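You operate a simulated robot arm through the tools that you are given. There is no shell and no other tool.

You run a simulated two-armed robot. Do the job below in one go: nothing can be reset, and whatever is moved stays where it is left.

JOB
Lock the folded blue ladder to the wall with the black bar.
Fine: latch its legs; swing the bar across, then hook the catch knob, then turn the tension knob to OK.

Only the result counts: the job must be done as asked and must still hold three seconds after the hand-in. Knocking over, shifting, dropping, spilling or breaking anything else fails it.

ROBOT AND FRAMES
Two 7-joint arms with fingered hands on one trunk that stands fixed in place. Base frame: the origin is at the foot of the trunk, x ahead of it, y to its left, z up. Units: m, degrees, N and s.
The left shoulder is at [0.03, 0.136, 1.205], the right one opposite. With the tool pointing down near the work surface each hand reaches from about 0.1 to 0.92 m from the base axis, measured 20 degrees to its own side. Payload 5 kg a hand.
The TCP of each hand is the grasp point between the finger pads, 0.042 m short of the fingertips. In the tool frame z runs along the fingers and y along their closing line. The gripper opens to 0.208 m. The gripper's body begins 0.119 m behind the TCP. The gripper is a hand of 4 fingers: y runs from the thumb to the fingers, the wrist lies at [0, 0, -0.332] in the tool frame, and closing takes about 1.5 s.
Orientation is that of the tool frame in the base frame, as a unit quaternion [w, x, y, z]. With the fingers straight down and closing along the base's y, the tool's x points along the base's -x, its y along +y and its z along -z.

CONTROLS
- The arms move only by the tool send_rows. It takes "left_moves", "right_moves" or both (then of equal length, played together; a hand with none holds still); each is a list of rows, each a list of 7 numbers: the shift along the base's x, y, z in mm, then the turn, a rotation vector about the base's x, y, z in rad, then the opening, from 0 (shut) to 1 (fully open). In form: [[dx, dy, dz, ax, ay, az, grip], ...]. A call has 1 to 20 rows; each row is the pose to reach, as a shift and turn from the pose commanded when the call began. Rows are played at 5 a second. More than 0.05 m and 8.6 degrees between two rows, or a gripper value outside its range, and nothing of the call is played. Where a pose cannot be reached the arm comes as near as it can. A force on the tool above 70 N (or 10 N above the force at the start of the call, whichever is more), or a blocked arm, ends the call early, and 0.2 s more pass. The fingers move at their own pace (about 0.072 m/s each) and stop on an object; they squeeze with about 32 N. The grip force told is the motor's: it shows also when the fingers shut on nothing. Time passes only in rows, and 0.2 s behind the last, so rows that repeat a pose let the fingers close. It gives the time, the measured TCP pose, the force on the tool (base axes), the opening and the grip force at its end, in the units of the frame above (readings bear some noise), with the torque about the TCP (base axes, N m) and any sound that the robot's microphone picked up.
- Cameras (640 x 400 px; columns grow to the right, rows downward): "scene" is now at [0.0342, -0.0476, 1.9333]; the picture's right is [-0.58, -0.81, 0.00], its down [-0.58, 0.42, -0.69] and it looks along [0.56, -0.41, -0.72] (base axes); focal length 331 px, centre (320, 200). "left" rides on the left gripper at [-0.101, 0, -0.145] in its tool frame; the picture's right is [0.00, -1.00, 0.00], its down [0.82, 0.00, -0.57] and it looks along [0.57, 0.00, 0.82] (tool axes); focal length 261 px, centre (320, 200). "right" rides on the right gripper at [0.101, 0, -0.145] in its tool frame; the picture's right is [0.00, 1.00, 0.00], its down [-0.82, 0.00, -0.57] and it looks along [-0.57, 0.00, 0.82] (tool axes); focal length 261 px, centre (320, 200). There is no depth. A picture from a camera that has moved, and an enlarged one, comes with that camera's place and axes in the base frame and with its lens.
- snapshot(camera): a new picture of that camera. The clock stands still meanwhile.
- slide_trunk(by): slides the trunk up (or, below 0, down) by that many m; the arms and the scene camera ride with it, the base frame stays. It gives what a move gives, with no picture.
- hand_shape(shape, hand): the hand has 4 fingers and takes this shape, open, in about a second: jaw (thumb against the fingers, like two jaws); tri (thumb and two fingers); tip (a fingertip pinch); poke (one finger out to press); point (the index stretched); flat (the hand flat); cup (the hand cupped); fist (a fist). The gripper value then closes the fingers along that shape, each until it touches; the sizes above hold for jaw. It gives what a move gives, with no picture.
- pan_tilt(pan, tilt): turns the head with the scene camera to pan (to the left, within 143 degrees either way) and tilt (down, from -29 to 69), counted from straight ahead of the robot. It gives what a move gives.
- close_up(camera, box): a new picture of the part [left, top, right, bottom] of that camera's present view, enlarged. The clock stands still meanwhile.
- sign_off(): hands the job in; it is judged then, once.

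Nothing tells you positions but the pictures and the camera data. Unless the task says otherwise, let go and move clear before handing in.

The tools are called after ">>>" as name(argument=value, ...) on one line, values as JSON. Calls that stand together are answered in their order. send_rows: Moves the arms, as the interface text tells. Its arguments: {"type":"object","properties":{"left_moves":{"type":"array"},"right_moves":{"type":"array"}},"required":[]} The other tools are called the same way: slide_trunk (by) slides the trunk up or down; hand_shape (shape, hand) gives the hand a shape; pan_tilt (pan, tilt) turns the head that bears the scene camera; snapshot (camera) takes a picture; close_up (camera, box) takes an enlarged picture of a part of a camera's view; sign_off () hands the job in.

At the start:

```text
time_s: 0.0
left_ee_pos: [0.5474, -0.0709, 1.3598]
left_orientation: [0.0, 0.0, 1.0, 0.0]
left_contact_force: [0.1, 1.2, -0.2]
left_ft_torque: [0.0, 0.0, -0.02]
left_opening: 0.2077
left_grip_force: 0.1
left_shape: jaw
right_ee_pos: [0.421, -0.4964, 1.4326]
right_orientation: [0.0, 0.0, 1.0, 0.0]
right_contact_force: [-0.1, 0.8, -0.3]
right_ft_torque: [0.03, 0.01, 0.02]
right_opening: 0.2077
right_grip_force: 0.0
right_shape: jaw
trunk travel left (down, up): [-0.225, 0.265]
head pan, tilt: [-35.7, 46.1]
```

scene: 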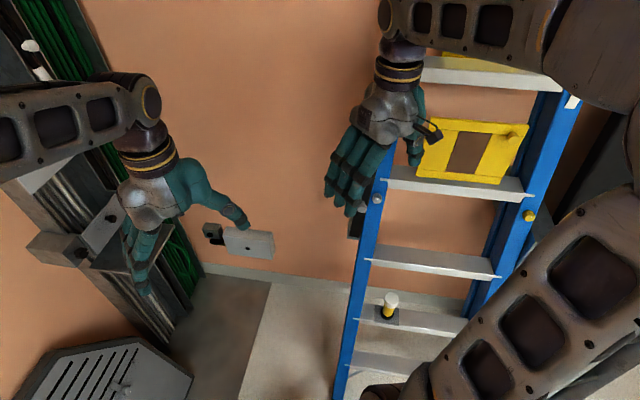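
right: 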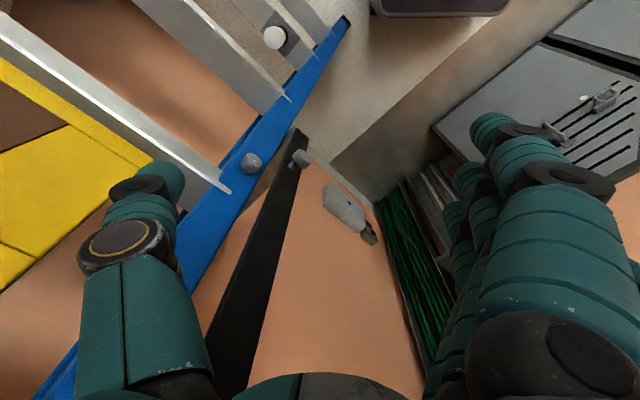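
left: 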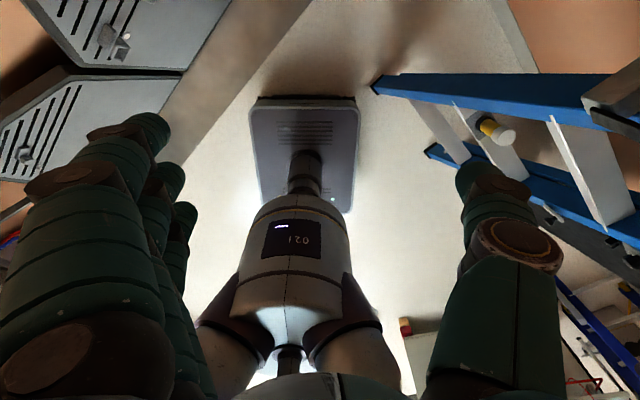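

I see the blue ladder against the wall to the right front, a yellow tag panel on it, and a black bar hanging by its left rail. I'll look closer before moving anything.

>>> close_up(camera="scene", box=[320, 40, 620, 400])

>>> close_up(camera="right", box=[160, 0, 400, 400])

>>> close_up(camera="left", box=[360, 60, 640, 400])

```text
1.11 times, centred on (470, 220) of scene
camera zoom: at [0.0342, -0.0476, 1.9333], right [-0.58, -0.81, 0.0], down [-0.58, 0.42, -0.69], along [0.56, -0.41, -0.72], focal length 367 px, centre (153, 178)
```

zoom: 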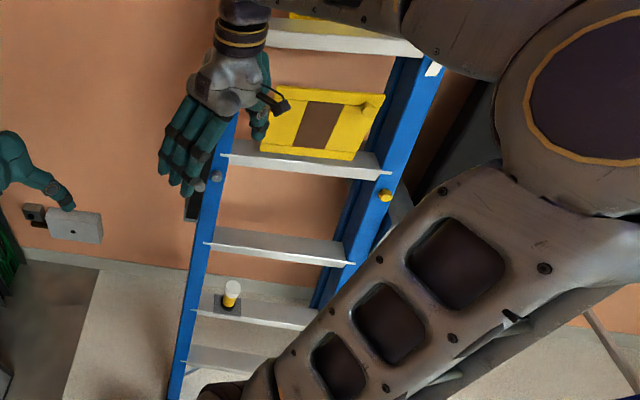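

```text
1.00 times, centred on (280, 200) of right (not enlarged: the box is as wide or as high as the picture)
camera zoom: at [0.3216, -0.4974, 1.5779], right [0.0, 1.0, 0.0], down [0.82, 0.0, 0.57], along [0.57, 0.0, -0.82], focal length 261 px, centre (360, 200)
```

zoom: 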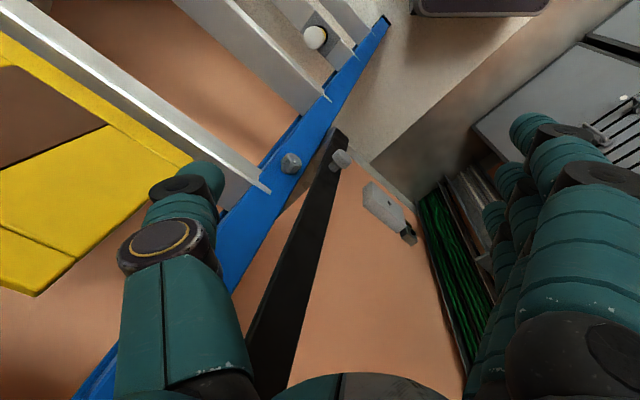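

```text
1.18 times, centred on (500, 230) of left
camera zoom: at [0.648, -0.0707, 1.5039], right [0.0, -1.0, 0.0], down [-0.82, 0.0, 0.57], along [-0.57, 0.0, -0.82], focal length 307 px, centre (108, 165)
```

zoom: 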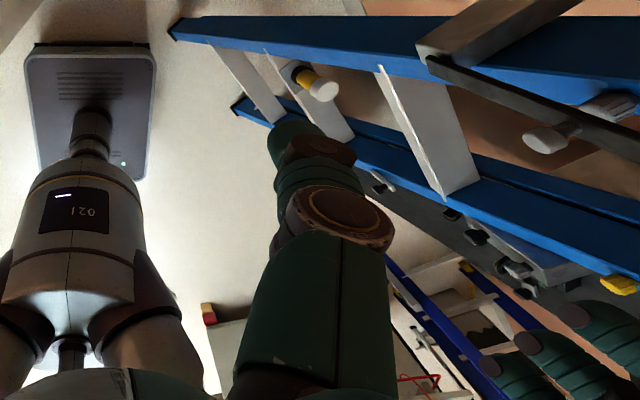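

The arms hide much of the ladder and bar. I'll turn the head for other views before moving them.

>>> pan_tilt(pan=-40, tilt=20)

>>> snapshot(camera="scene")

>>> pan_tilt(pan=-75, tilt=40)

>>> snapshot(camera="scene")

>>> pan_tilt(pan=-10, tilt=40)

>>> snapshot(camera="scene")

```text
time_s: 0.9
left_ee_pos: [0.5472, -0.0711, 1.3599]
left_orientation: [0.0, 0.0, 1.0, 0.0]
left_contact_force: [0.4, 0.0, 1.0]
left_ft_torque: [-0.03, -0.03, 0.0]
left_opening: 0.2075
left_grip_force: 0.0
left_shape: jaw
right_ee_pos: [0.4219, -0.4968, 1.4315]
right_orientation: [0.0, 0.0, 1.0, 0.0]
right_contact_force: [0.0, 0.4, -0.1]
right_ft_torque: [0.02, -0.01, 0.01]
right_opening: 0.2077
right_grip_force: 0.1
right_shape: jaw
trunk travel left (down, up): [-0.225, 0.265]
head pan, tilt: [-40.0, 20.0]
```

```text
taken
camera scene: at [0.0403, -0.0605, 1.9734], right [-0.64, -0.77, 0.0], down [-0.26, 0.22, -0.94], along [0.72, -0.6, -0.34], focal length 331 px, centre (320, 200)
```

scene: 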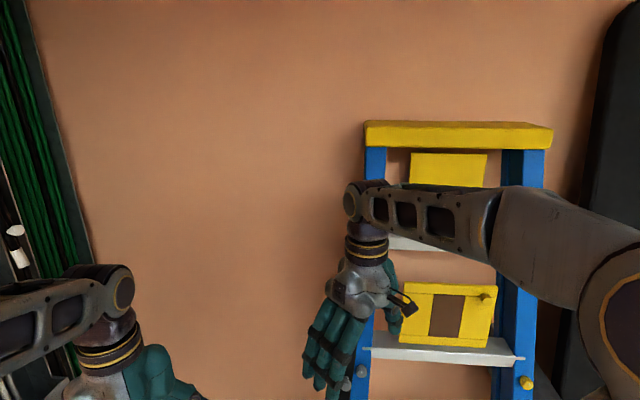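

```text
time_s: 1.9
left_ee_pos: [0.5475, -0.0727, 1.3595]
left_orientation: [0.0, 0.0, 1.0, 0.0]
left_contact_force: [0.2, -0.1, 0.0]
left_ft_torque: [0.05, 0.02, -0.03]
left_opening: 0.2079
left_grip_force: 0.1
left_shape: jaw
right_ee_pos: [0.4217, -0.496, 1.4318]
right_orientation: [0.0, 0.0, 1.0, 0.0]
right_contact_force: [0.2, -0.2, -0.1]
right_ft_torque: [-0.02, -0.03, 0.03]
right_opening: 0.2077
right_grip_force: 0.1
right_shape: jaw
trunk travel left (down, up): [-0.225, 0.265]
head pan, tilt: [-75.0, 40.0]
```

```text
taken
camera scene: at [-0.0089, -0.0827, 1.9421], right [-0.97, -0.26, 0.0], down [-0.17, 0.62, -0.77], along [0.2, -0.74, -0.64], focal length 331 px, centre (320, 200)
```

scene: 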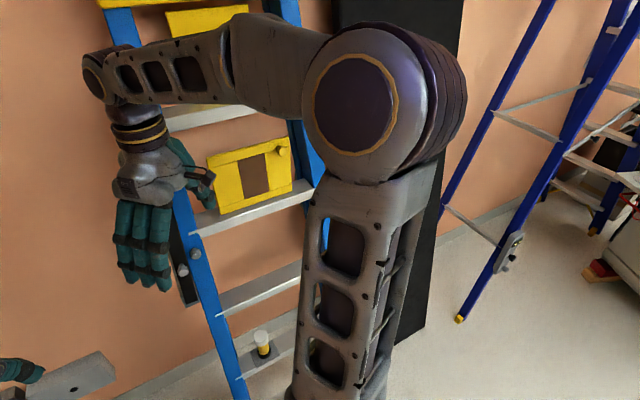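

```text
time_s: 3.3
left_ee_pos: [0.5471, -0.0723, 1.3606]
left_orientation: [0.0, 0.001, 1.0, 0.001]
left_contact_force: [0.2, -0.3, 0.5]
left_ft_torque: [-0.02, 0.0, -0.02]
left_opening: 0.2079
left_grip_force: 0.1
left_shape: jaw
right_ee_pos: [0.4217, -0.4978, 1.4317]
right_orientation: [0.001, 0.0, 1.0, 0.0]
right_contact_force: [0.2, 0.7, -0.4]
right_ft_torque: [-0.01, 0.01, 0.01]
right_opening: 0.2076
right_grip_force: 0.1
right_shape: jaw
trunk travel left (down, up): [-0.225, 0.265]
head pan, tilt: [-10.0, 40.0]
```

```text
taken
camera scene: at [0.0526, -0.0155, 1.9421], right [-0.17, -0.98, 0.0], down [-0.63, 0.11, -0.77], along [0.75, -0.13, -0.64], focal length 331 px, centre (320, 200)
```

scene: 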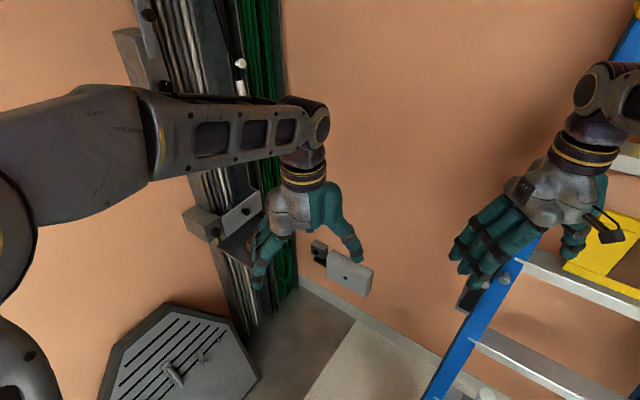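

The wall sits roughly perpendicular to pan −48°, with the ladder on it and my right hand covering the bar region. I'll draw the right hand back and up toward the robot, in steps, to clear the view.

>>> send_rows(right_moves=[[-30, 20, 0, 0, 0, 0, 1], [-60, 40, -20, 0, 0, 0, 1], [-90, 60, -50, 0, 0, 0, 1], [-110, 80, -90, 0, 0, 0, 1], [-120, 100, -130, 0, 0, 0, 1], [-120, 120, -170, 0, 0, 0, 1], [-120, 130, -210, 0, 0, 0, 1], [-120, 140, -250, 0, 0, 0, 1], [-120, 140, -290, 0, 0, 0, 1], [-120, 140, -330, 0, 0, 0, 1]], left_moves=[[-20, 30, 0, 0, 0, 0, 1], [-40, 60, 0, 0, 0, 0, 1], [-60, 90, 0, 0, 0, 0, 1], [-80, 120, 0, 0, 0, 0, 1], [-100, 150, 0, 0, 0, 0, 1], [-100, 180, 0, 0, 0, 0, 1], [-100, 210, 0, 0, 0, 0, 1], [-100, 240, 0, 0, 0, 0, 1], [-100, 270, 0, 0, 0, 0, 1], [-100, 270, 0, 0, 0, 0, 1]])

>>> pan_tilt(pan=-48, tilt=40)

>>> snapshot(camera="scene")

```text
time_s: 5.5
left_ee_pos: [0.4464, 0.1966, 1.3607]
left_orientation: [-0.001, 0.0, 1.0, 0.001]
left_contact_force: [0.7, -0.5, -0.2]
left_ft_torque: [0.14, 0.13, -0.02]
left_opening: 0.2078
left_grip_force: 0.1
left_shape: jaw
right_ee_pos: [0.3238, -0.375, 1.1023]
right_orientation: [-0.001, 0.0, 1.0, 0.002]
right_contact_force: [2.3, -1.3, 0.4]
right_ft_torque: [0.1, 0.12, 0.03]
right_opening: 0.2077
right_grip_force: 0.0
right_shape: jaw
right hand out of reach, approached as far as the arm can: row 9, 10
trunk travel left (down, up): [-0.225, 0.265]
head pan, tilt: [-10.0, 40.0]
```

```text
time_s: 6.5
left_ee_pos: [0.4437, 0.1989, 1.3612]
left_orientation: [0.0, 0.0, 1.0, 0.0]
left_contact_force: [0.2, -0.3, -0.6]
left_ft_torque: [0.03, -0.02, 0.03]
left_opening: 0.2079
left_grip_force: 0.1
left_shape: jaw
right_ee_pos: [0.323, -0.3722, 1.1042]
right_orientation: [-0.002, 0.0, 1.0, 0.0]
right_contact_force: [0.3, -0.9, 0.3]
right_ft_torque: [-0.01, 0.02, -0.01]
right_opening: 0.2076
right_grip_force: 0.1
right_shape: jaw
trunk travel left (down, up): [-0.225, 0.265]
head pan, tilt: [-48.0, 40.0]
```

```text
taken
camera scene: at [0.0259, -0.0637, 1.9421], right [-0.74, -0.67, 0.0], down [-0.43, 0.48, -0.77], along [0.51, -0.57, -0.64], focal length 331 px, centre (320, 200)
```

scene: 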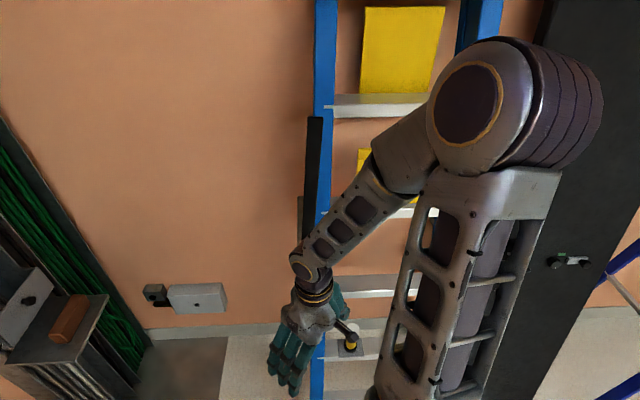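

The raised elbow now blocks the view. I'll yaw the right hand and then pitch it so its fingers point at the wall, which should bring the elbow down and give the wrist camera a useful view.

>>> send_rows(right_moves=[[0, 0, 20, 0, 0, -0.137, 1], [0, 0, 30, 0, 0, -0.274, 1], [0, 0, 40, 0, 0, -0.41, 1], [0, 0, 40, 0, 0, -0.547, 1], [0, 0, 40, 0, 0, -0.684, 1], [0, 0, 40, 0, 0, -0.82, 1]])

>>> send_rows(right_moves=[[15, -15, 0, -0.105, -0.098, 0, 1], [30, -30, 0, -0.209, -0.195, 0, 1], [45, -45, 0, -0.314, -0.293, 0, 1], [60, -60, -10, -0.418, -0.391, 0, 1], [75, -75, -20, -0.523, -0.488, 0, 1], [90, -90, -30, -0.627, -0.586, 0, 1], [105, -105, -40, -0.732, -0.684, 0, 1], [120, -120, -50, -0.836, -0.781, 0, 1], [135, -135, -60, -0.941, -0.879, 0, 1], [150, -150, -70, -1.045, -0.977, 0, 1], [165, -165, -80, -1.15, -1.07, 0, 1]])

>>> snapshot(camera="scene")

>>> snapshot(camera="right")

```text
time_s: 7.9
left_ee_pos: [0.4453, 0.1978, 1.3604]
left_orientation: [0.0, 0.0, 1.0, 0.0]
left_contact_force: [0.4, -0.4, -0.6]
left_ft_torque: [0.03, 0.02, 0.01]
left_opening: 0.2076
left_grip_force: 0.1
left_shape: jaw
right_ee_pos: [0.3236, -0.3701, 1.1471]
right_orientation: [-0.001, 0.399, 0.917, 0.0]
right_contact_force: [0.6, 0.2, 0.3]
right_ft_torque: [-0.01, 0.0, 0.03]
right_opening: 0.208
right_grip_force: 0.0
right_shape: jaw
trunk travel left (down, up): [-0.225, 0.265]
head pan, tilt: [-48.0, 40.0]
```

```text
time_s: 10.3
left_ee_pos: [0.448, 0.2009, 1.3586]
left_orientation: [-0.001, 0.001, 1.0, -0.002]
left_contact_force: [1.5, 1.8, -0.8]
left_ft_torque: [-0.32, 0.22, 0.0]
left_opening: 0.2077
left_grip_force: 0.0
left_shape: jaw
right_ee_pos: [0.4892, -0.5297, 1.066]
right_orientation: [0.649, 0.28, 0.648, -0.284]
right_contact_force: [1.7, -0.1, 0.6]
right_ft_torque: [0.01, 0.04, -0.19]
right_opening: 0.208
right_grip_force: 0.1
right_shape: jaw
right hand out of reach, approached as far as the arm can: row 1, 2, 3, 4, 5, 6, 7, 8, 9, 10
trunk travel left (down, up): [-0.225, 0.265]
head pan, tilt: [-48.0, 40.0]
```

```text
taken
camera scene: at [0.0298, -0.0596, 1.942], right [-0.74, -0.67, 0.0], down [-0.43, 0.48, -0.77], along [0.51, -0.57, -0.64], focal length 331 px, centre (320, 200)
```

scene: 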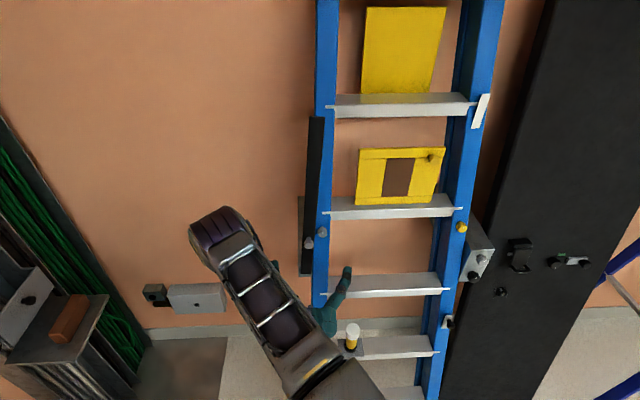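

```text
taken
camera right: at [0.3909, -0.4243, 0.9662], right [0.73, 0.68, 0.0], down [-0.39, 0.42, 0.82], along [0.56, -0.6, 0.57], focal length 261 px, centre (320, 200)
```

right: 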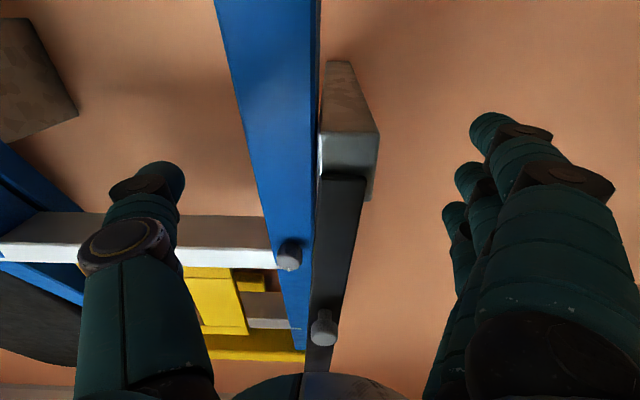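

The ladder, the bar on a wall block to its left, and a bracket with hooks on its right are now visible. I'll zoom in on each.

>>> close_up(camera="scene", box=[280, 90, 400, 290])

>>> close_up(camera="scene", box=[420, 180, 600, 350])

>>> close_up(camera="scene", box=[300, 0, 500, 125])

>>> close_up(camera="scene", box=[310, 240, 470, 400])

>>> close_up(camera="scene", box=[300, 120, 480, 240])

>>> close_up(camera="right", box=[200, 40, 420, 380])

```text
2.00 times, centred on (340, 190) of scene
camera zoom: at [0.0298, -0.0596, 1.942], right [-0.74, -0.67, 0.0], down [-0.43, 0.48, -0.77], along [0.51, -0.57, -0.64], focal length 661 px, centre (280, 220)
```

zoom: 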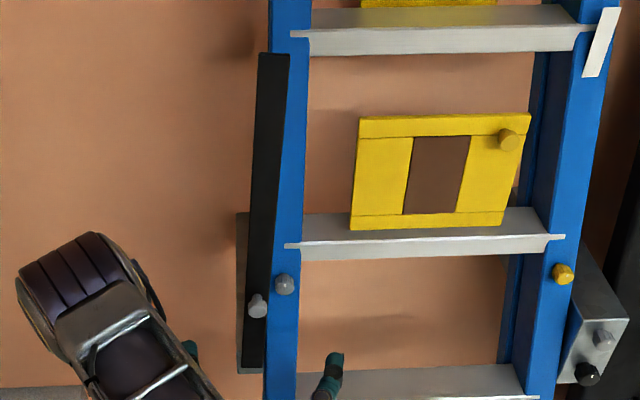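

```text
2.35 times, centred on (510, 265) of scene
camera zoom: at [0.0298, -0.0596, 1.942], right [-0.74, -0.67, 0.0], down [-0.43, 0.48, -0.77], along [0.51, -0.57, -0.64], focal length 778 px, centre (-127, 47)
```

zoom: 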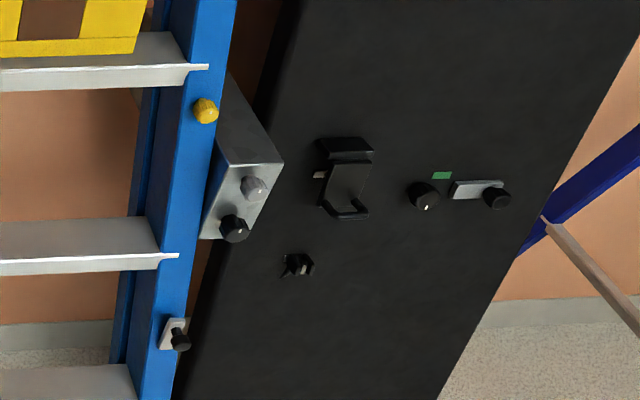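

```text
3.20 times, centred on (400, 62) of scene
camera zoom: at [0.0298, -0.0596, 1.942], right [-0.74, -0.67, 0.0], down [-0.43, 0.48, -0.77], along [0.51, -0.57, -0.64], focal length 1058 px, centre (64, 640)
```

zoom: 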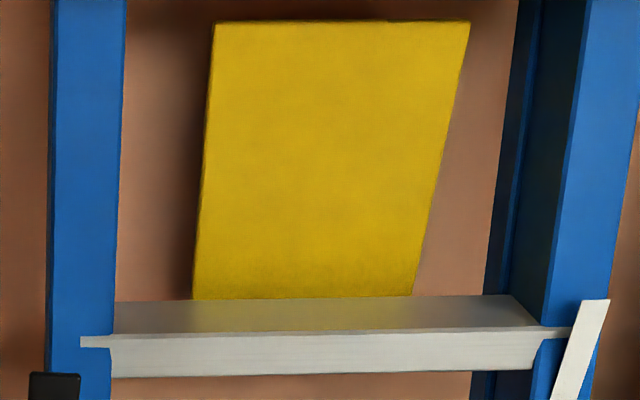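

```text
2.50 times, centred on (390, 320) of scene
camera zoom: at [0.0298, -0.0596, 1.942], right [-0.74, -0.67, 0.0], down [-0.43, 0.48, -0.77], along [0.51, -0.57, -0.64], focal length 827 px, centre (145, -100)
```

zoom: 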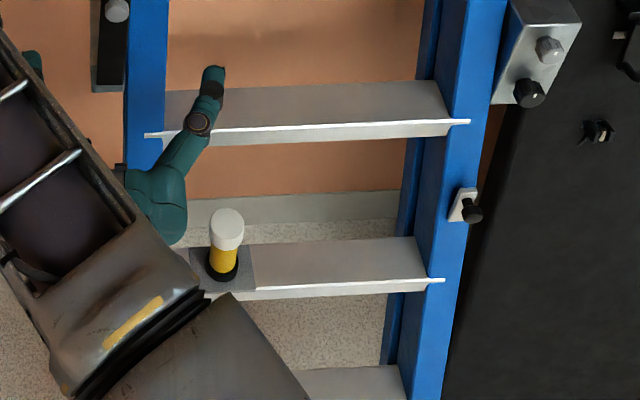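

```text
3.33 times, centred on (390, 180) of scene
camera zoom: at [0.0298, -0.0596, 1.942], right [-0.74, -0.67, 0.0], down [-0.43, 0.48, -0.77], along [0.51, -0.57, -0.64], focal length 1102 px, centre (87, 267)
```

zoom: 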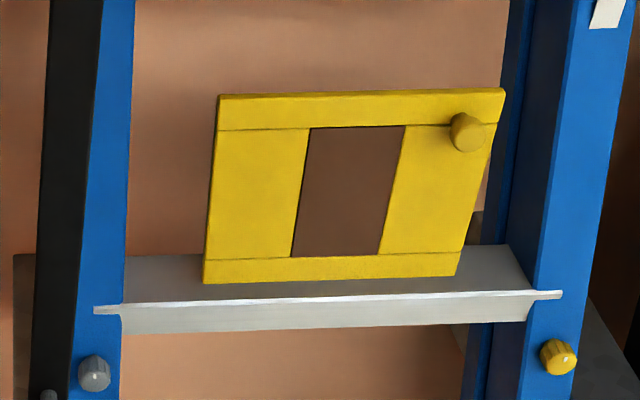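

```text
1.18 times, centred on (310, 210) of right
camera zoom: at [0.3909, -0.4243, 0.9662], right [0.73, 0.68, 0.0], down [-0.39, 0.42, 0.82], along [0.56, -0.6, 0.57], focal length 307 px, centre (332, 188)
```

zoom: 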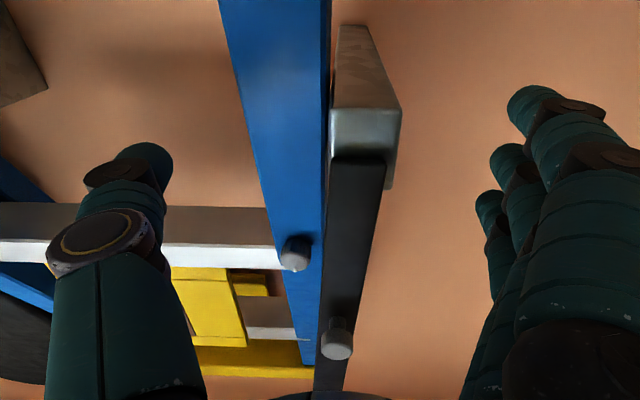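

The bar stands on a block left of the ladder (about d≈0.72 along the wall normal), and a matching block with a grey knob and a black knob sits right of the ladder. A yellow knob and a small plate with a black knob are on the right rail. I'll move the right hand back and to the right so its camera can inspect those.

>>> send_rows(right_moves=[[-28, 28, 0, 0, 0, 0, 1], [-57, 57, 0, 0, 0, 0, 1], [-85, 85, 0, 0, 0, 0, 1], [-113, 113, 0, 0, 0, 0, 1], [-141, 80, 0, 0, 0, 0, 1], [-170, 50, 0, 0, 0, 0, 1], [-200, 20, 0, 0, 0, 0, 1], [-230, -10, 0, 0, 0, 0, 1], [-260, -40, 0, 0, 0, 0, 1]])

>>> snapshot(camera="right")

>>> snapshot(camera="scene")

```text
time_s: 12.3
left_ee_pos: [0.4435, 0.1962, 1.3616]
left_orientation: [0.0, 0.0, 1.0, 0.001]
left_contact_force: [-0.5, 0.5, -0.5]
left_ft_torque: [0.13, 0.03, 0.0]
left_opening: 0.2074
left_grip_force: 0.2
left_shape: jaw
right_ee_pos: [0.2608, -0.5729, 1.0452]
right_orientation: [0.646, 0.282, 0.648, -0.287]
right_contact_force: [-0.2, -0.1, -0.1]
right_ft_torque: [-0.04, -0.02, 0.04]
right_opening: 0.2077
right_grip_force: 0.1
right_shape: jaw
right hand out of reach, approached as far as the arm can: row 3, 4, 5, 6, 7, 8, 9
trunk travel left (down, up): [-0.225, 0.265]
head pan, tilt: [-48.0, 40.0]
```

```text
taken
camera right: at [0.1635, -0.4674, 0.9453], right [0.74, 0.68, 0.0], down [-0.38, 0.42, 0.82], along [0.56, -0.6, 0.57], focal length 261 px, centre (320, 200)
```

right: 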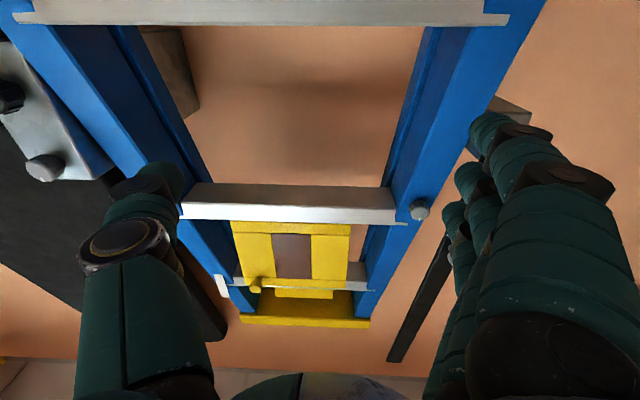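

```text
taken
camera scene: at [0.0263, -0.0647, 1.9421], right [-0.74, -0.67, 0.0], down [-0.43, 0.48, -0.77], along [0.51, -0.57, -0.64], focal length 331 px, centre (320, 200)
```

scene: 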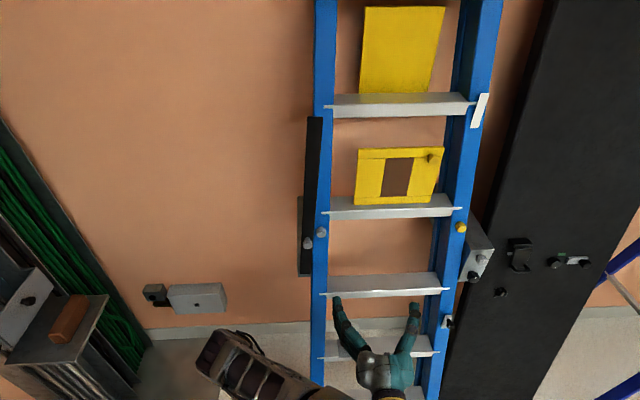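

The view from below shows the right block with two knobs on its front. I'll continue right and slightly up to look squarely at the right rail and block.

>>> send_rows(right_moves=[[-30, -30, 10, 0, 0, 0, 1], [-60, -60, 20, 0, 0, 0, 1], [-90, -90, 30, 0, 0, 0, 1], [-120, -120, 40, 0, 0, 0, 1], [-150, -150, 50, 0, 0, 0, 1], [-180, -180, 50, 0, 0, 0, 1]])

>>> snapshot(camera="right")

>>> snapshot(camera="scene")

```text
time_s: 13.7
left_ee_pos: [0.4445, 0.2018, 1.361]
left_orientation: [-0.001, -0.001, 1.0, 0.0]
left_contact_force: [-0.1, 2.0, -0.7]
left_ft_torque: [-0.24, 0.0, 0.0]
left_opening: 0.2076
left_grip_force: 0.1
left_shape: jaw
right_ee_pos: [0.1722, -0.8042, 1.0287]
right_orientation: [0.642, 0.282, 0.646, -0.301]
right_contact_force: [9.6, 6.8, 4.4]
right_ft_torque: [-0.23, 0.19, 0.42]
right_opening: 0.2069
right_grip_force: 0.0
right_shape: jaw
right hand out of reach, approached as far as the arm can: row 1, 2, 3, 4, 5, 6
trunk travel left (down, up): [-0.225, 0.265]
head pan, tilt: [-48.0, 40.0]
```

```text
taken
camera right: at [0.0766, -0.6987, 0.9284], right [0.75, 0.66, -0.02], down [-0.37, 0.45, 0.82], along [0.55, -0.61, 0.58], focal length 261 px, centre (320, 200)
```

right: 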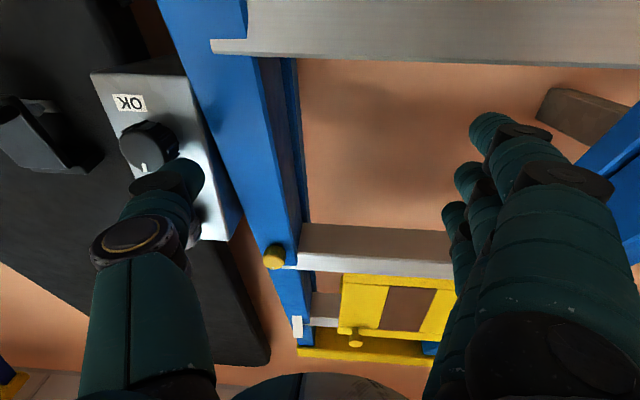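

```text
taken
camera scene: at [0.0267, -0.06, 1.9423], right [-0.74, -0.67, 0.0], down [-0.43, 0.48, -0.77], along [0.51, -0.57, -0.64], focal length 331 px, centre (320, 200)
```

scene: 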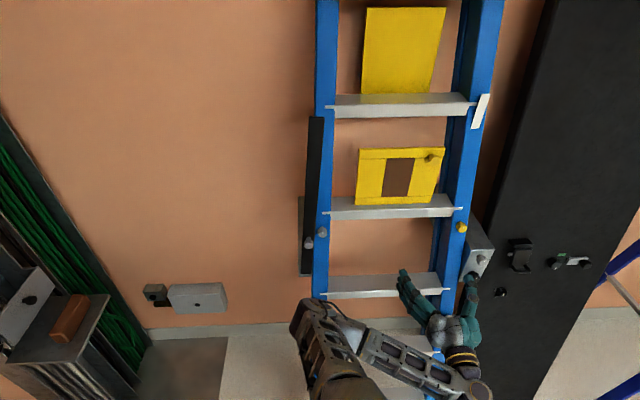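

I see an "OK" label and black knob on the right block, and the reach-limited arm has drifted forward so my thumb is touching there. I'll back straight off from the wall now.

>>> send_rows(right_moves=[[-10, 10, 0, 0, 0, 0, 1], [-30, 30, 0, 0, 0, 0, 1], [-50, 50, 0, 0, 0, 0, 1], [-50, 80, 0, 0, 0, 0, 1]])

>>> snapshot(camera="right")

>>> close_up(camera="scene", box=[420, 200, 520, 300])

```text
time_s: 14.7
left_ee_pos: [0.4442, 0.1991, 1.3603]
left_orientation: [-0.001, -0.001, 1.0, 0.0]
left_contact_force: [0.1, 0.7, 0.4]
left_ft_torque: [-0.13, 0.08, 0.0]
left_opening: 0.2079
left_grip_force: 0.0
left_shape: jaw
right_ee_pos: [0.1656, -0.7592, 0.9783]
right_orientation: [0.645, 0.281, 0.648, -0.294]
right_contact_force: [0.4, -0.1, 0.2]
right_ft_torque: [0.03, 0.01, -0.08]
right_opening: 0.2078
right_grip_force: 0.0
right_shape: jaw
right hand out of reach, approached as far as the arm can: row 1, 2, 3, 4
trunk travel left (down, up): [-0.225, 0.265]
head pan, tilt: [-48.0, 40.0]
```

```text
taken
camera right: at [0.0687, -0.6536, 0.8781], right [0.74, 0.67, -0.01], down [-0.38, 0.43, 0.82], along [0.55, -0.6, 0.57], focal length 261 px, centre (320, 200)
```

right: 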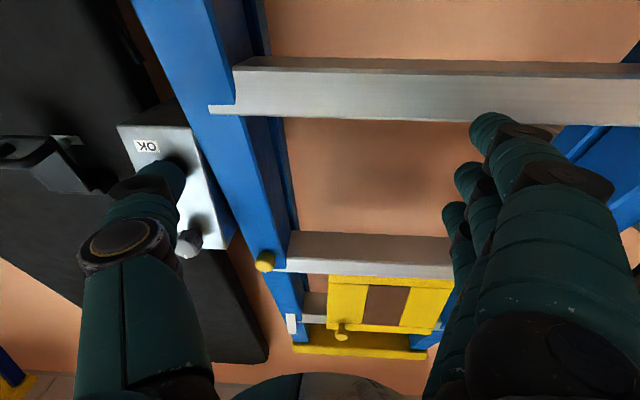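

```text
4.00 times, centred on (470, 250) of scene
camera zoom: at [0.0266, -0.0617, 1.9422], right [-0.74, -0.67, 0.0], down [-0.43, 0.48, -0.77], along [0.51, -0.57, -0.64], focal length 1323 px, centre (-280, 0)
```

zoom: 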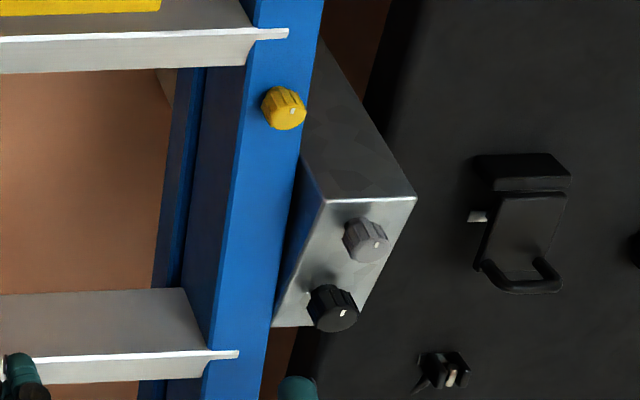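

Clear now, with no contact force. The right hand is in an awkward, palm-up twist, so I'll bring it to mid-space and roll it 180° to the natural side, with the camera on top and upright.

>>> send_rows(right_moves=[[30, 30, 20, 0, 0, 0, 1], [60, 60, 40, 0, 0, 0, 1], [90, 90, 60, 0, 0, 0, 1], [120, 120, 70, 0, 0, 0, 1], [150, 150, 80, 0, 0, 0, 1]])

>>> send_rows(right_moves=[[0, 0, 0, -0.104, 0.104, 0, 1], [0, 0, 0, -0.208, 0.208, 0, 1], [0, 0, 0, -0.312, 0.312, 0, 1], [0, 0, 0, -0.416, 0.416, 0, 1], [0, 0, 0, -0.52, 0.52, 0, 1], [0, 0, 0, -0.624, 0.624, 0, 1], [0, 0, 0, -0.728, 0.728, 0, 1], [0, 0, 0, -0.832, 0.832, 0, 1], [0, 0, 0, -0.936, 0.936, 0, 1], [0, 0, 0, -1.04, 1.04, 0, 1], [0, 0, 0, -1.144, 1.144, 0, 1], [0, 0, 0, -1.248, 1.248, 0, 1], [0, 0, 0, -1.352, 1.352, 0, 1], [0, 0, 0, -1.456, 1.456, 0, 1], [0, 0, 0, -1.56, 1.56, 0, 1], [0, 0, 0, -1.664, 1.664, 0, 1], [0, 0, 0, -1.768, 1.768, 0, 1], [0, 0, 0, -1.872, 1.872, 0, 1], [0, 0, 0, -1.976, 1.976, 0, 1], [0, 0, 0, -2.08, 2.08, 0, 1]])

>>> snapshot(camera="right")

>>> snapshot(camera="scene")

```text
time_s: 15.9
left_ee_pos: [0.4448, 0.1991, 1.3605]
left_orientation: [-0.001, 0.0, 1.0, 0.0]
left_contact_force: [-0.1, 0.8, -1.1]
left_ft_torque: [-0.15, 0.09, -0.03]
left_opening: 0.2076
left_grip_force: 0.1
left_shape: jaw
right_ee_pos: [0.3205, -0.607, 1.0582]
right_orientation: [0.648, 0.281, 0.649, -0.283]
right_contact_force: [-0.7, 0.8, 0.2]
right_ft_torque: [-0.01, -0.03, -0.06]
right_opening: 0.2079
right_grip_force: 0.1
right_shape: jaw
right hand out of reach, approached as far as the arm can: row 1, 2
trunk travel left (down, up): [-0.225, 0.265]
head pan, tilt: [-48.0, 40.0]
```

```text
time_s: 20.1
left_ee_pos: [0.4431, 0.1967, 1.3612]
left_orientation: [0.0, -0.001, 1.0, -0.001]
left_contact_force: [-0.1, -0.6, 0.1]
left_ft_torque: [0.02, 0.03, -0.01]
left_opening: 0.2079
left_grip_force: 0.0
left_shape: jaw
right_ee_pos: [0.3199, -0.6078, 1.0583]
right_orientation: [0.194, 0.627, -0.321, 0.683]
right_contact_force: [-1.3, 0.8, -0.4]
right_ft_torque: [-0.05, 0.01, -0.01]
right_opening: 0.2082
right_grip_force: 0.1
right_shape: jaw
trunk travel left (down, up): [-0.225, 0.265]
head pan, tilt: [-48.0, 40.0]
```

```text
taken
camera right: at [0.2001, -0.5248, 1.157], right [-0.67, -0.72, -0.2], down [-0.3, 0.51, -0.81], along [0.68, -0.48, -0.55], focal length 261 px, centre (320, 200)
```

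right: 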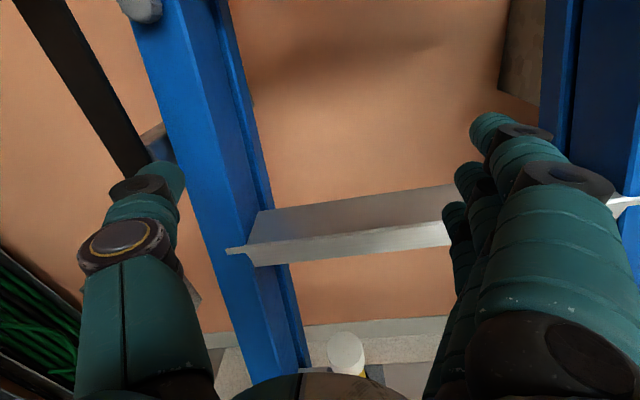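

```text
taken
camera scene: at [0.0258, -0.0637, 1.9421], right [-0.74, -0.67, 0.0], down [-0.43, 0.48, -0.77], along [0.51, -0.57, -0.64], focal length 331 px, centre (320, 200)
```

scene: 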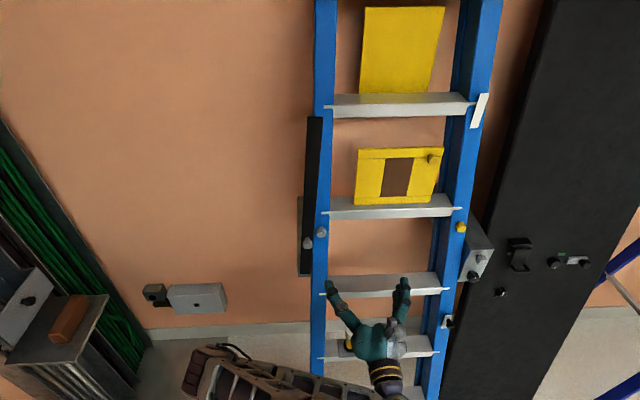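

The roll worked well. Now I'll square the orientation to the wall and move right to look at the right block and rail.

>>> send_rows(right_moves=[[-20, 0, 10, -0.045, 0.047, -0.012, 1], [-50, -20, 30, -0.09, 0.094, -0.024, 1], [-80, -40, 50, -0.136, 0.142, -0.036, 1], [-110, -60, 70, -0.136, 0.142, -0.036, 1], [-140, -80, 90, -0.136, 0.142, -0.036, 1], [-170, -100, 90, -0.136, 0.142, -0.036, 1], [-195, -120, 90, -0.136, 0.142, -0.036, 1], [-214, -134, 90, -0.136, 0.142, -0.036, 1]])

>>> snapshot(camera="right")

>>> snapshot(camera="scene")

```text
time_s: 21.9
left_ee_pos: [0.443, 0.1986, 1.3614]
left_orientation: [-0.001, 0.0, 1.0, 0.001]
left_contact_force: [-1.3, -0.7, -0.4]
left_ft_torque: [-0.01, -0.08, 0.02]
left_opening: 0.2077
left_grip_force: 0.1
left_shape: jaw
right_ee_pos: [0.1621, -0.784, 1.1396]
right_orientation: [0.283, 0.644, -0.281, 0.653]
right_contact_force: [1.1, -0.4, 0.0]
right_ft_torque: [0.03, -0.03, 0.04]
right_opening: 0.2078
right_grip_force: 0.1
right_shape: jaw
right hand out of reach, approached as far as the arm can: row 3, 4, 5, 6, 7, 8
trunk travel left (down, up): [-0.225, 0.265]
head pan, tilt: [-48.0, 40.0]
```

```text
taken
camera right: at [0.0638, -0.6791, 1.2396], right [-0.73, -0.68, -0.01], down [-0.38, 0.42, -0.83], along [0.57, -0.6, -0.56], focal length 261 px, centre (320, 200)
```

right: 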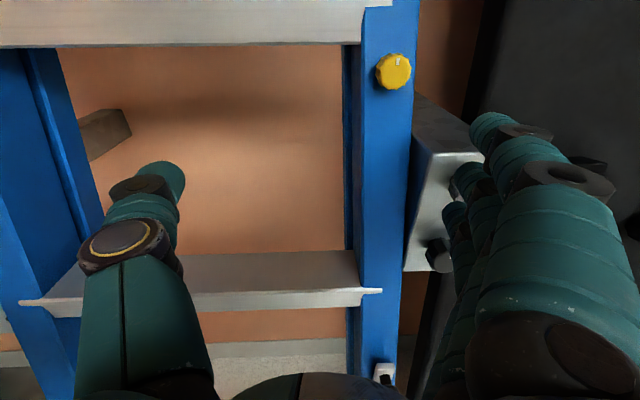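

```text
taken
camera scene: at [0.0247, -0.0639, 1.9421], right [-0.74, -0.67, 0.0], down [-0.43, 0.48, -0.77], along [0.51, -0.57, -0.64], focal length 331 px, centre (320, 200)
```

scene: 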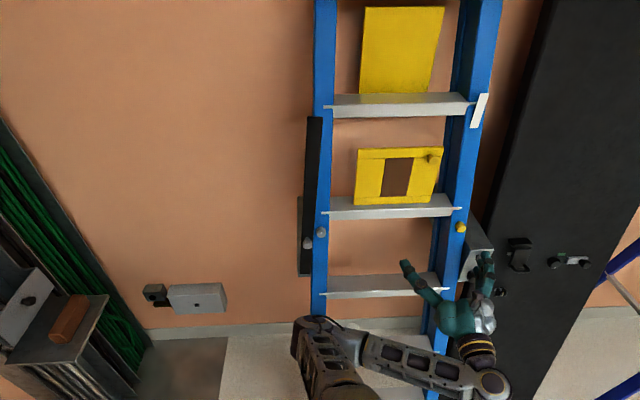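

The reach limits how far back I can hold here, but the view is good: yellow knob with a pointer mark, and the block behind my fingers. I'll zoom in, then fold the hand to see the block.

>>> close_up(camera="right", box=[340, 30, 500, 130])

>>> close_up(camera="right", box=[340, 300, 460, 400])

>>> hand_shape(hand="right", shape="fist")

>>> snapshot(camera="right")

```text
4.00 times, centred on (420, 80) of right
camera zoom: at [0.0638, -0.6791, 1.2396], right [-0.73, -0.68, -0.01], down [-0.38, 0.42, -0.83], along [0.57, -0.6, -0.56], focal length 1043 px, centre (-80, 680)
```

zoom: 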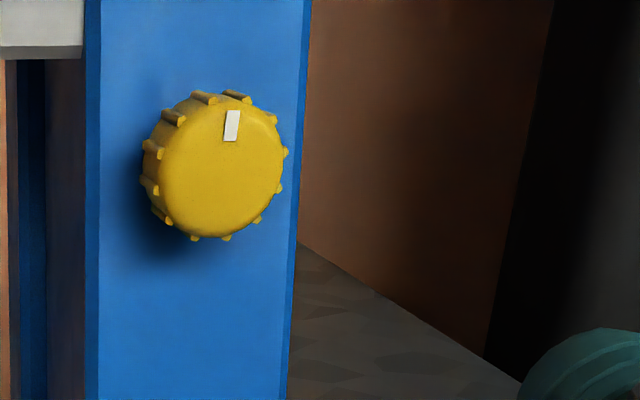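

```text
4.00 times, centred on (400, 350) of right
camera zoom: at [0.0638, -0.6791, 1.2396], right [-0.73, -0.68, -0.01], down [-0.38, 0.42, -0.83], along [0.57, -0.6, -0.56], focal length 1043 px, centre (0, -400)
```

zoom: 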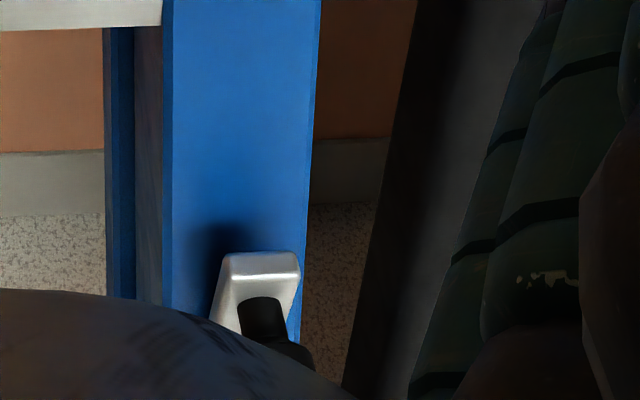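

```text
time_s: 22.8
left_ee_pos: [0.4438, 0.198, 1.3601]
left_orientation: [0.0, 0.0, 1.0, 0.001]
left_contact_force: [0.2, -1.0, -0.3]
left_ft_torque: [-0.01, 0.0, -0.02]
left_opening: 0.2081
left_grip_force: 0.0
left_shape: jaw
right_ee_pos: [0.1624, -0.7848, 1.1387]
right_orientation: [0.284, 0.644, -0.283, 0.651]
right_contact_force: [0.4, 0.3, 0.1]
right_ft_torque: [0.0, 0.01, 0.01]
right_opening: 0.0002
right_grip_force: 0.1
right_shape: fist
trunk travel left (down, up): [-0.225, 0.265]
head pan, tilt: [-48.0, 40.0]
```

```text
taken
camera right: at [0.0642, -0.6786, 1.2396], right [-0.73, -0.68, -0.01], down [-0.38, 0.42, -0.83], along [0.56, -0.6, -0.56], focal length 261 px, centre (320, 200)
```

right: 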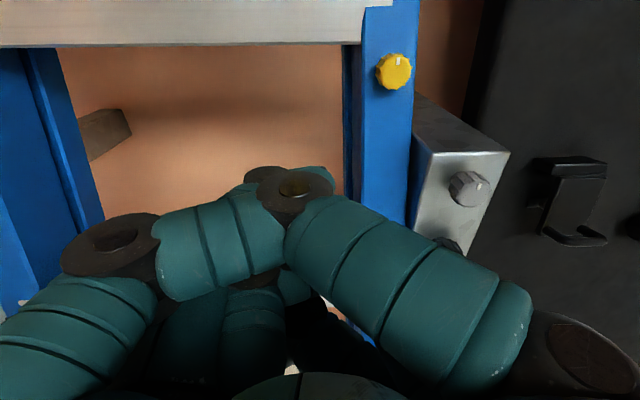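

With the fist, the right block with its grey knob is in view. I'll raise the hand a little for the block face, then look lower at the small lever plate on the right rail.

>>> send_rows(right_moves=[[-10, -15, 40, 0, 0, 0, 0], [-20, -30, 80, 0, 0, 0, 0], [-30, -50, 110, 0, 0, 0, 0]])

>>> snapshot(camera="right")

>>> close_up(camera="right", box=[360, 100, 560, 300])

```text
time_s: 23.6
left_ee_pos: [0.4426, 0.198, 1.3616]
left_orientation: [0.0, -0.001, 1.0, 0.0]
left_contact_force: [-1.0, -0.3, 0.7]
left_ft_torque: [0.08, -0.09, -0.02]
left_opening: 0.2077
left_grip_force: 0.1
left_shape: jaw
right_ee_pos: [0.1346, -0.8398, 1.2525]
right_orientation: [0.269, 0.653, -0.271, 0.654]
right_contact_force: [-0.5, 0.2, 0.8]
right_ft_torque: [-0.01, -0.02, 0.1]
right_opening: 0.0002
right_grip_force: 0.1
right_shape: fist
right hand out of reach, approached as far as the arm can: row 1, 2
trunk travel left (down, up): [-0.225, 0.265]
head pan, tilt: [-48.0, 40.0]
```

```text
taken
camera right: at [0.0317, -0.7393, 1.3544], right [-0.71, -0.71, -0.01], down [-0.4, 0.41, -0.82], along [0.58, -0.58, -0.57], focal length 261 px, centre (320, 200)
```

right: 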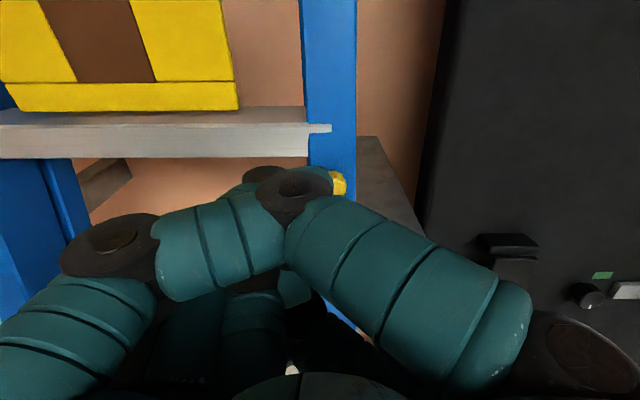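

```text
2.00 times, centred on (460, 200) of right
camera zoom: at [0.0317, -0.7393, 1.3544], right [-0.71, -0.71, -0.01], down [-0.4, 0.41, -0.82], along [0.58, -0.58, -0.57], focal length 521 px, centre (40, 200)
```

zoom: 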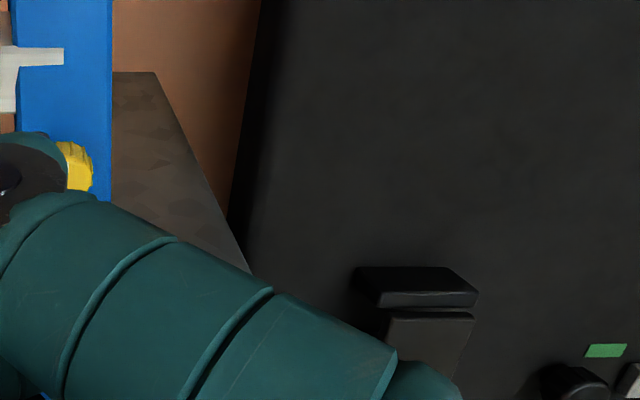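

Raising was the wrong way; I'll lower the hand stepwise so the camera sees the block face and then the lower lever plate.

>>> send_rows(right_moves=[[10, 10, -40, 0, 0, 0, 0], [10, 30, -80, 0, 0, 0, 0], [10, 30, -120, 0, 0, 0, 0], [10, 30, -160, 0, 0, 0, 0], [10, 30, -200, 0, 0, 0, 0], [10, 30, -230, 0, 0, 0, 0]])

>>> snapshot(camera="right")

>>> close_up(camera="right", box=[340, 0, 540, 200])

>>> send_rows(right_moves=[[0, 0, -40, 0, 0, 0, 0], [0, 0, -80, 0, 0, 0, 0], [0, 0, -120, 0, 0, 0, 0], [0, 0, -160, 0, 0, 0, 0]])

>>> snapshot(camera="right")

```text
time_s: 25.0
left_ee_pos: [0.4439, 0.1973, 1.362]
left_orientation: [0.0, 0.0, 1.0, 0.0]
left_contact_force: [0.5, -0.2, 0.1]
left_ft_torque: [0.02, -0.02, 0.01]
left_opening: 0.2078
left_grip_force: 0.1
left_shape: jaw
right_ee_pos: [0.1484, -0.8135, 1.0221]
right_orientation: [0.272, 0.652, -0.273, 0.653]
right_contact_force: [0.3, 0.0, 0.0]
right_ft_torque: [0.05, -0.01, -0.01]
right_opening: 0.0
right_grip_force: 0.0
right_shape: fist
right hand out of reach, approached as far as the arm can: row 2, 3, 4, 5, 6
trunk travel left (down, up): [-0.225, 0.265]
head pan, tilt: [-48.0, 40.0]
```

```text
taken
camera right: at [0.047, -0.7118, 1.1241], right [-0.71, -0.7, -0.01], down [-0.4, 0.41, -0.82], along [0.58, -0.58, -0.57], focal length 261 px, centre (320, 200)
```

right: 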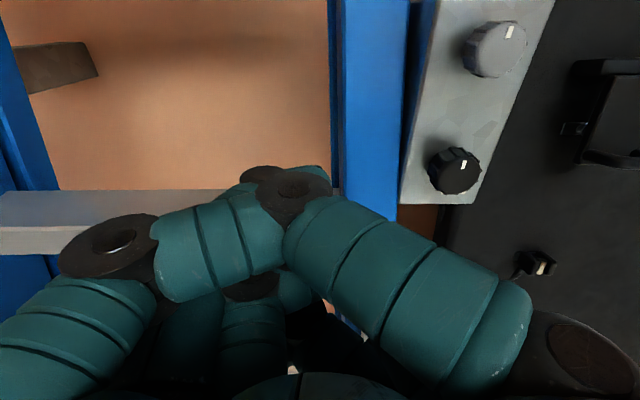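

```text
2.00 times, centred on (440, 100) of right
camera zoom: at [0.047, -0.7118, 1.1241], right [-0.71, -0.7, -0.01], down [-0.4, 0.41, -0.82], along [0.58, -0.58, -0.57], focal length 521 px, centre (80, 400)
```

zoom: 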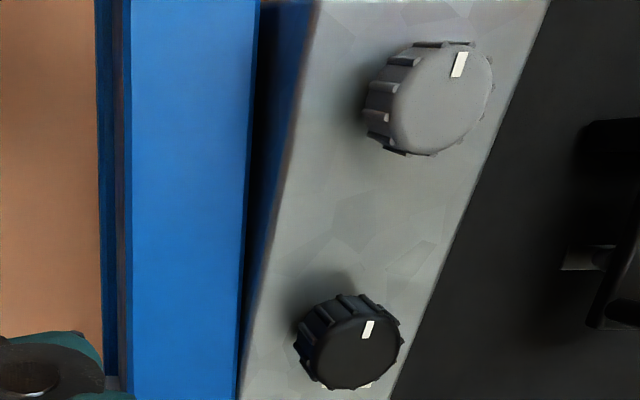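

```text
time_s: 26.0
left_ee_pos: [0.443, 0.197, 1.3611]
left_orientation: [0.0, 0.0, 1.0, -0.001]
left_contact_force: [-0.8, -0.3, 1.1]
left_ft_torque: [0.02, -0.06, -0.02]
left_opening: 0.2079
left_grip_force: 0.2
left_shape: jaw
right_ee_pos: [0.1473, -0.8103, 0.8632]
right_orientation: [0.27, 0.653, -0.271, 0.653]
right_contact_force: [0.4, -0.9, 0.0]
right_ft_torque: [0.01, -0.02, 0.01]
right_opening: 0.0
right_grip_force: 0.2
right_shape: fist
trunk travel left (down, up): [-0.225, 0.265]
head pan, tilt: [-48.0, 40.0]
```

```text
taken
camera right: at [0.0456, -0.7095, 0.965], right [-0.71, -0.71, -0.01], down [-0.4, 0.41, -0.82], along [0.58, -0.58, -0.57], focal length 261 px, centre (320, 200)
```

right: 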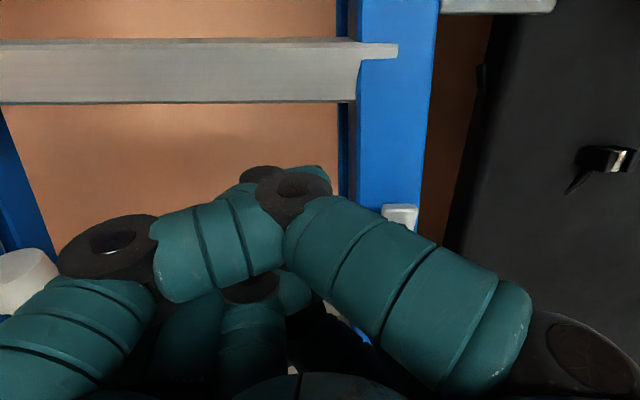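

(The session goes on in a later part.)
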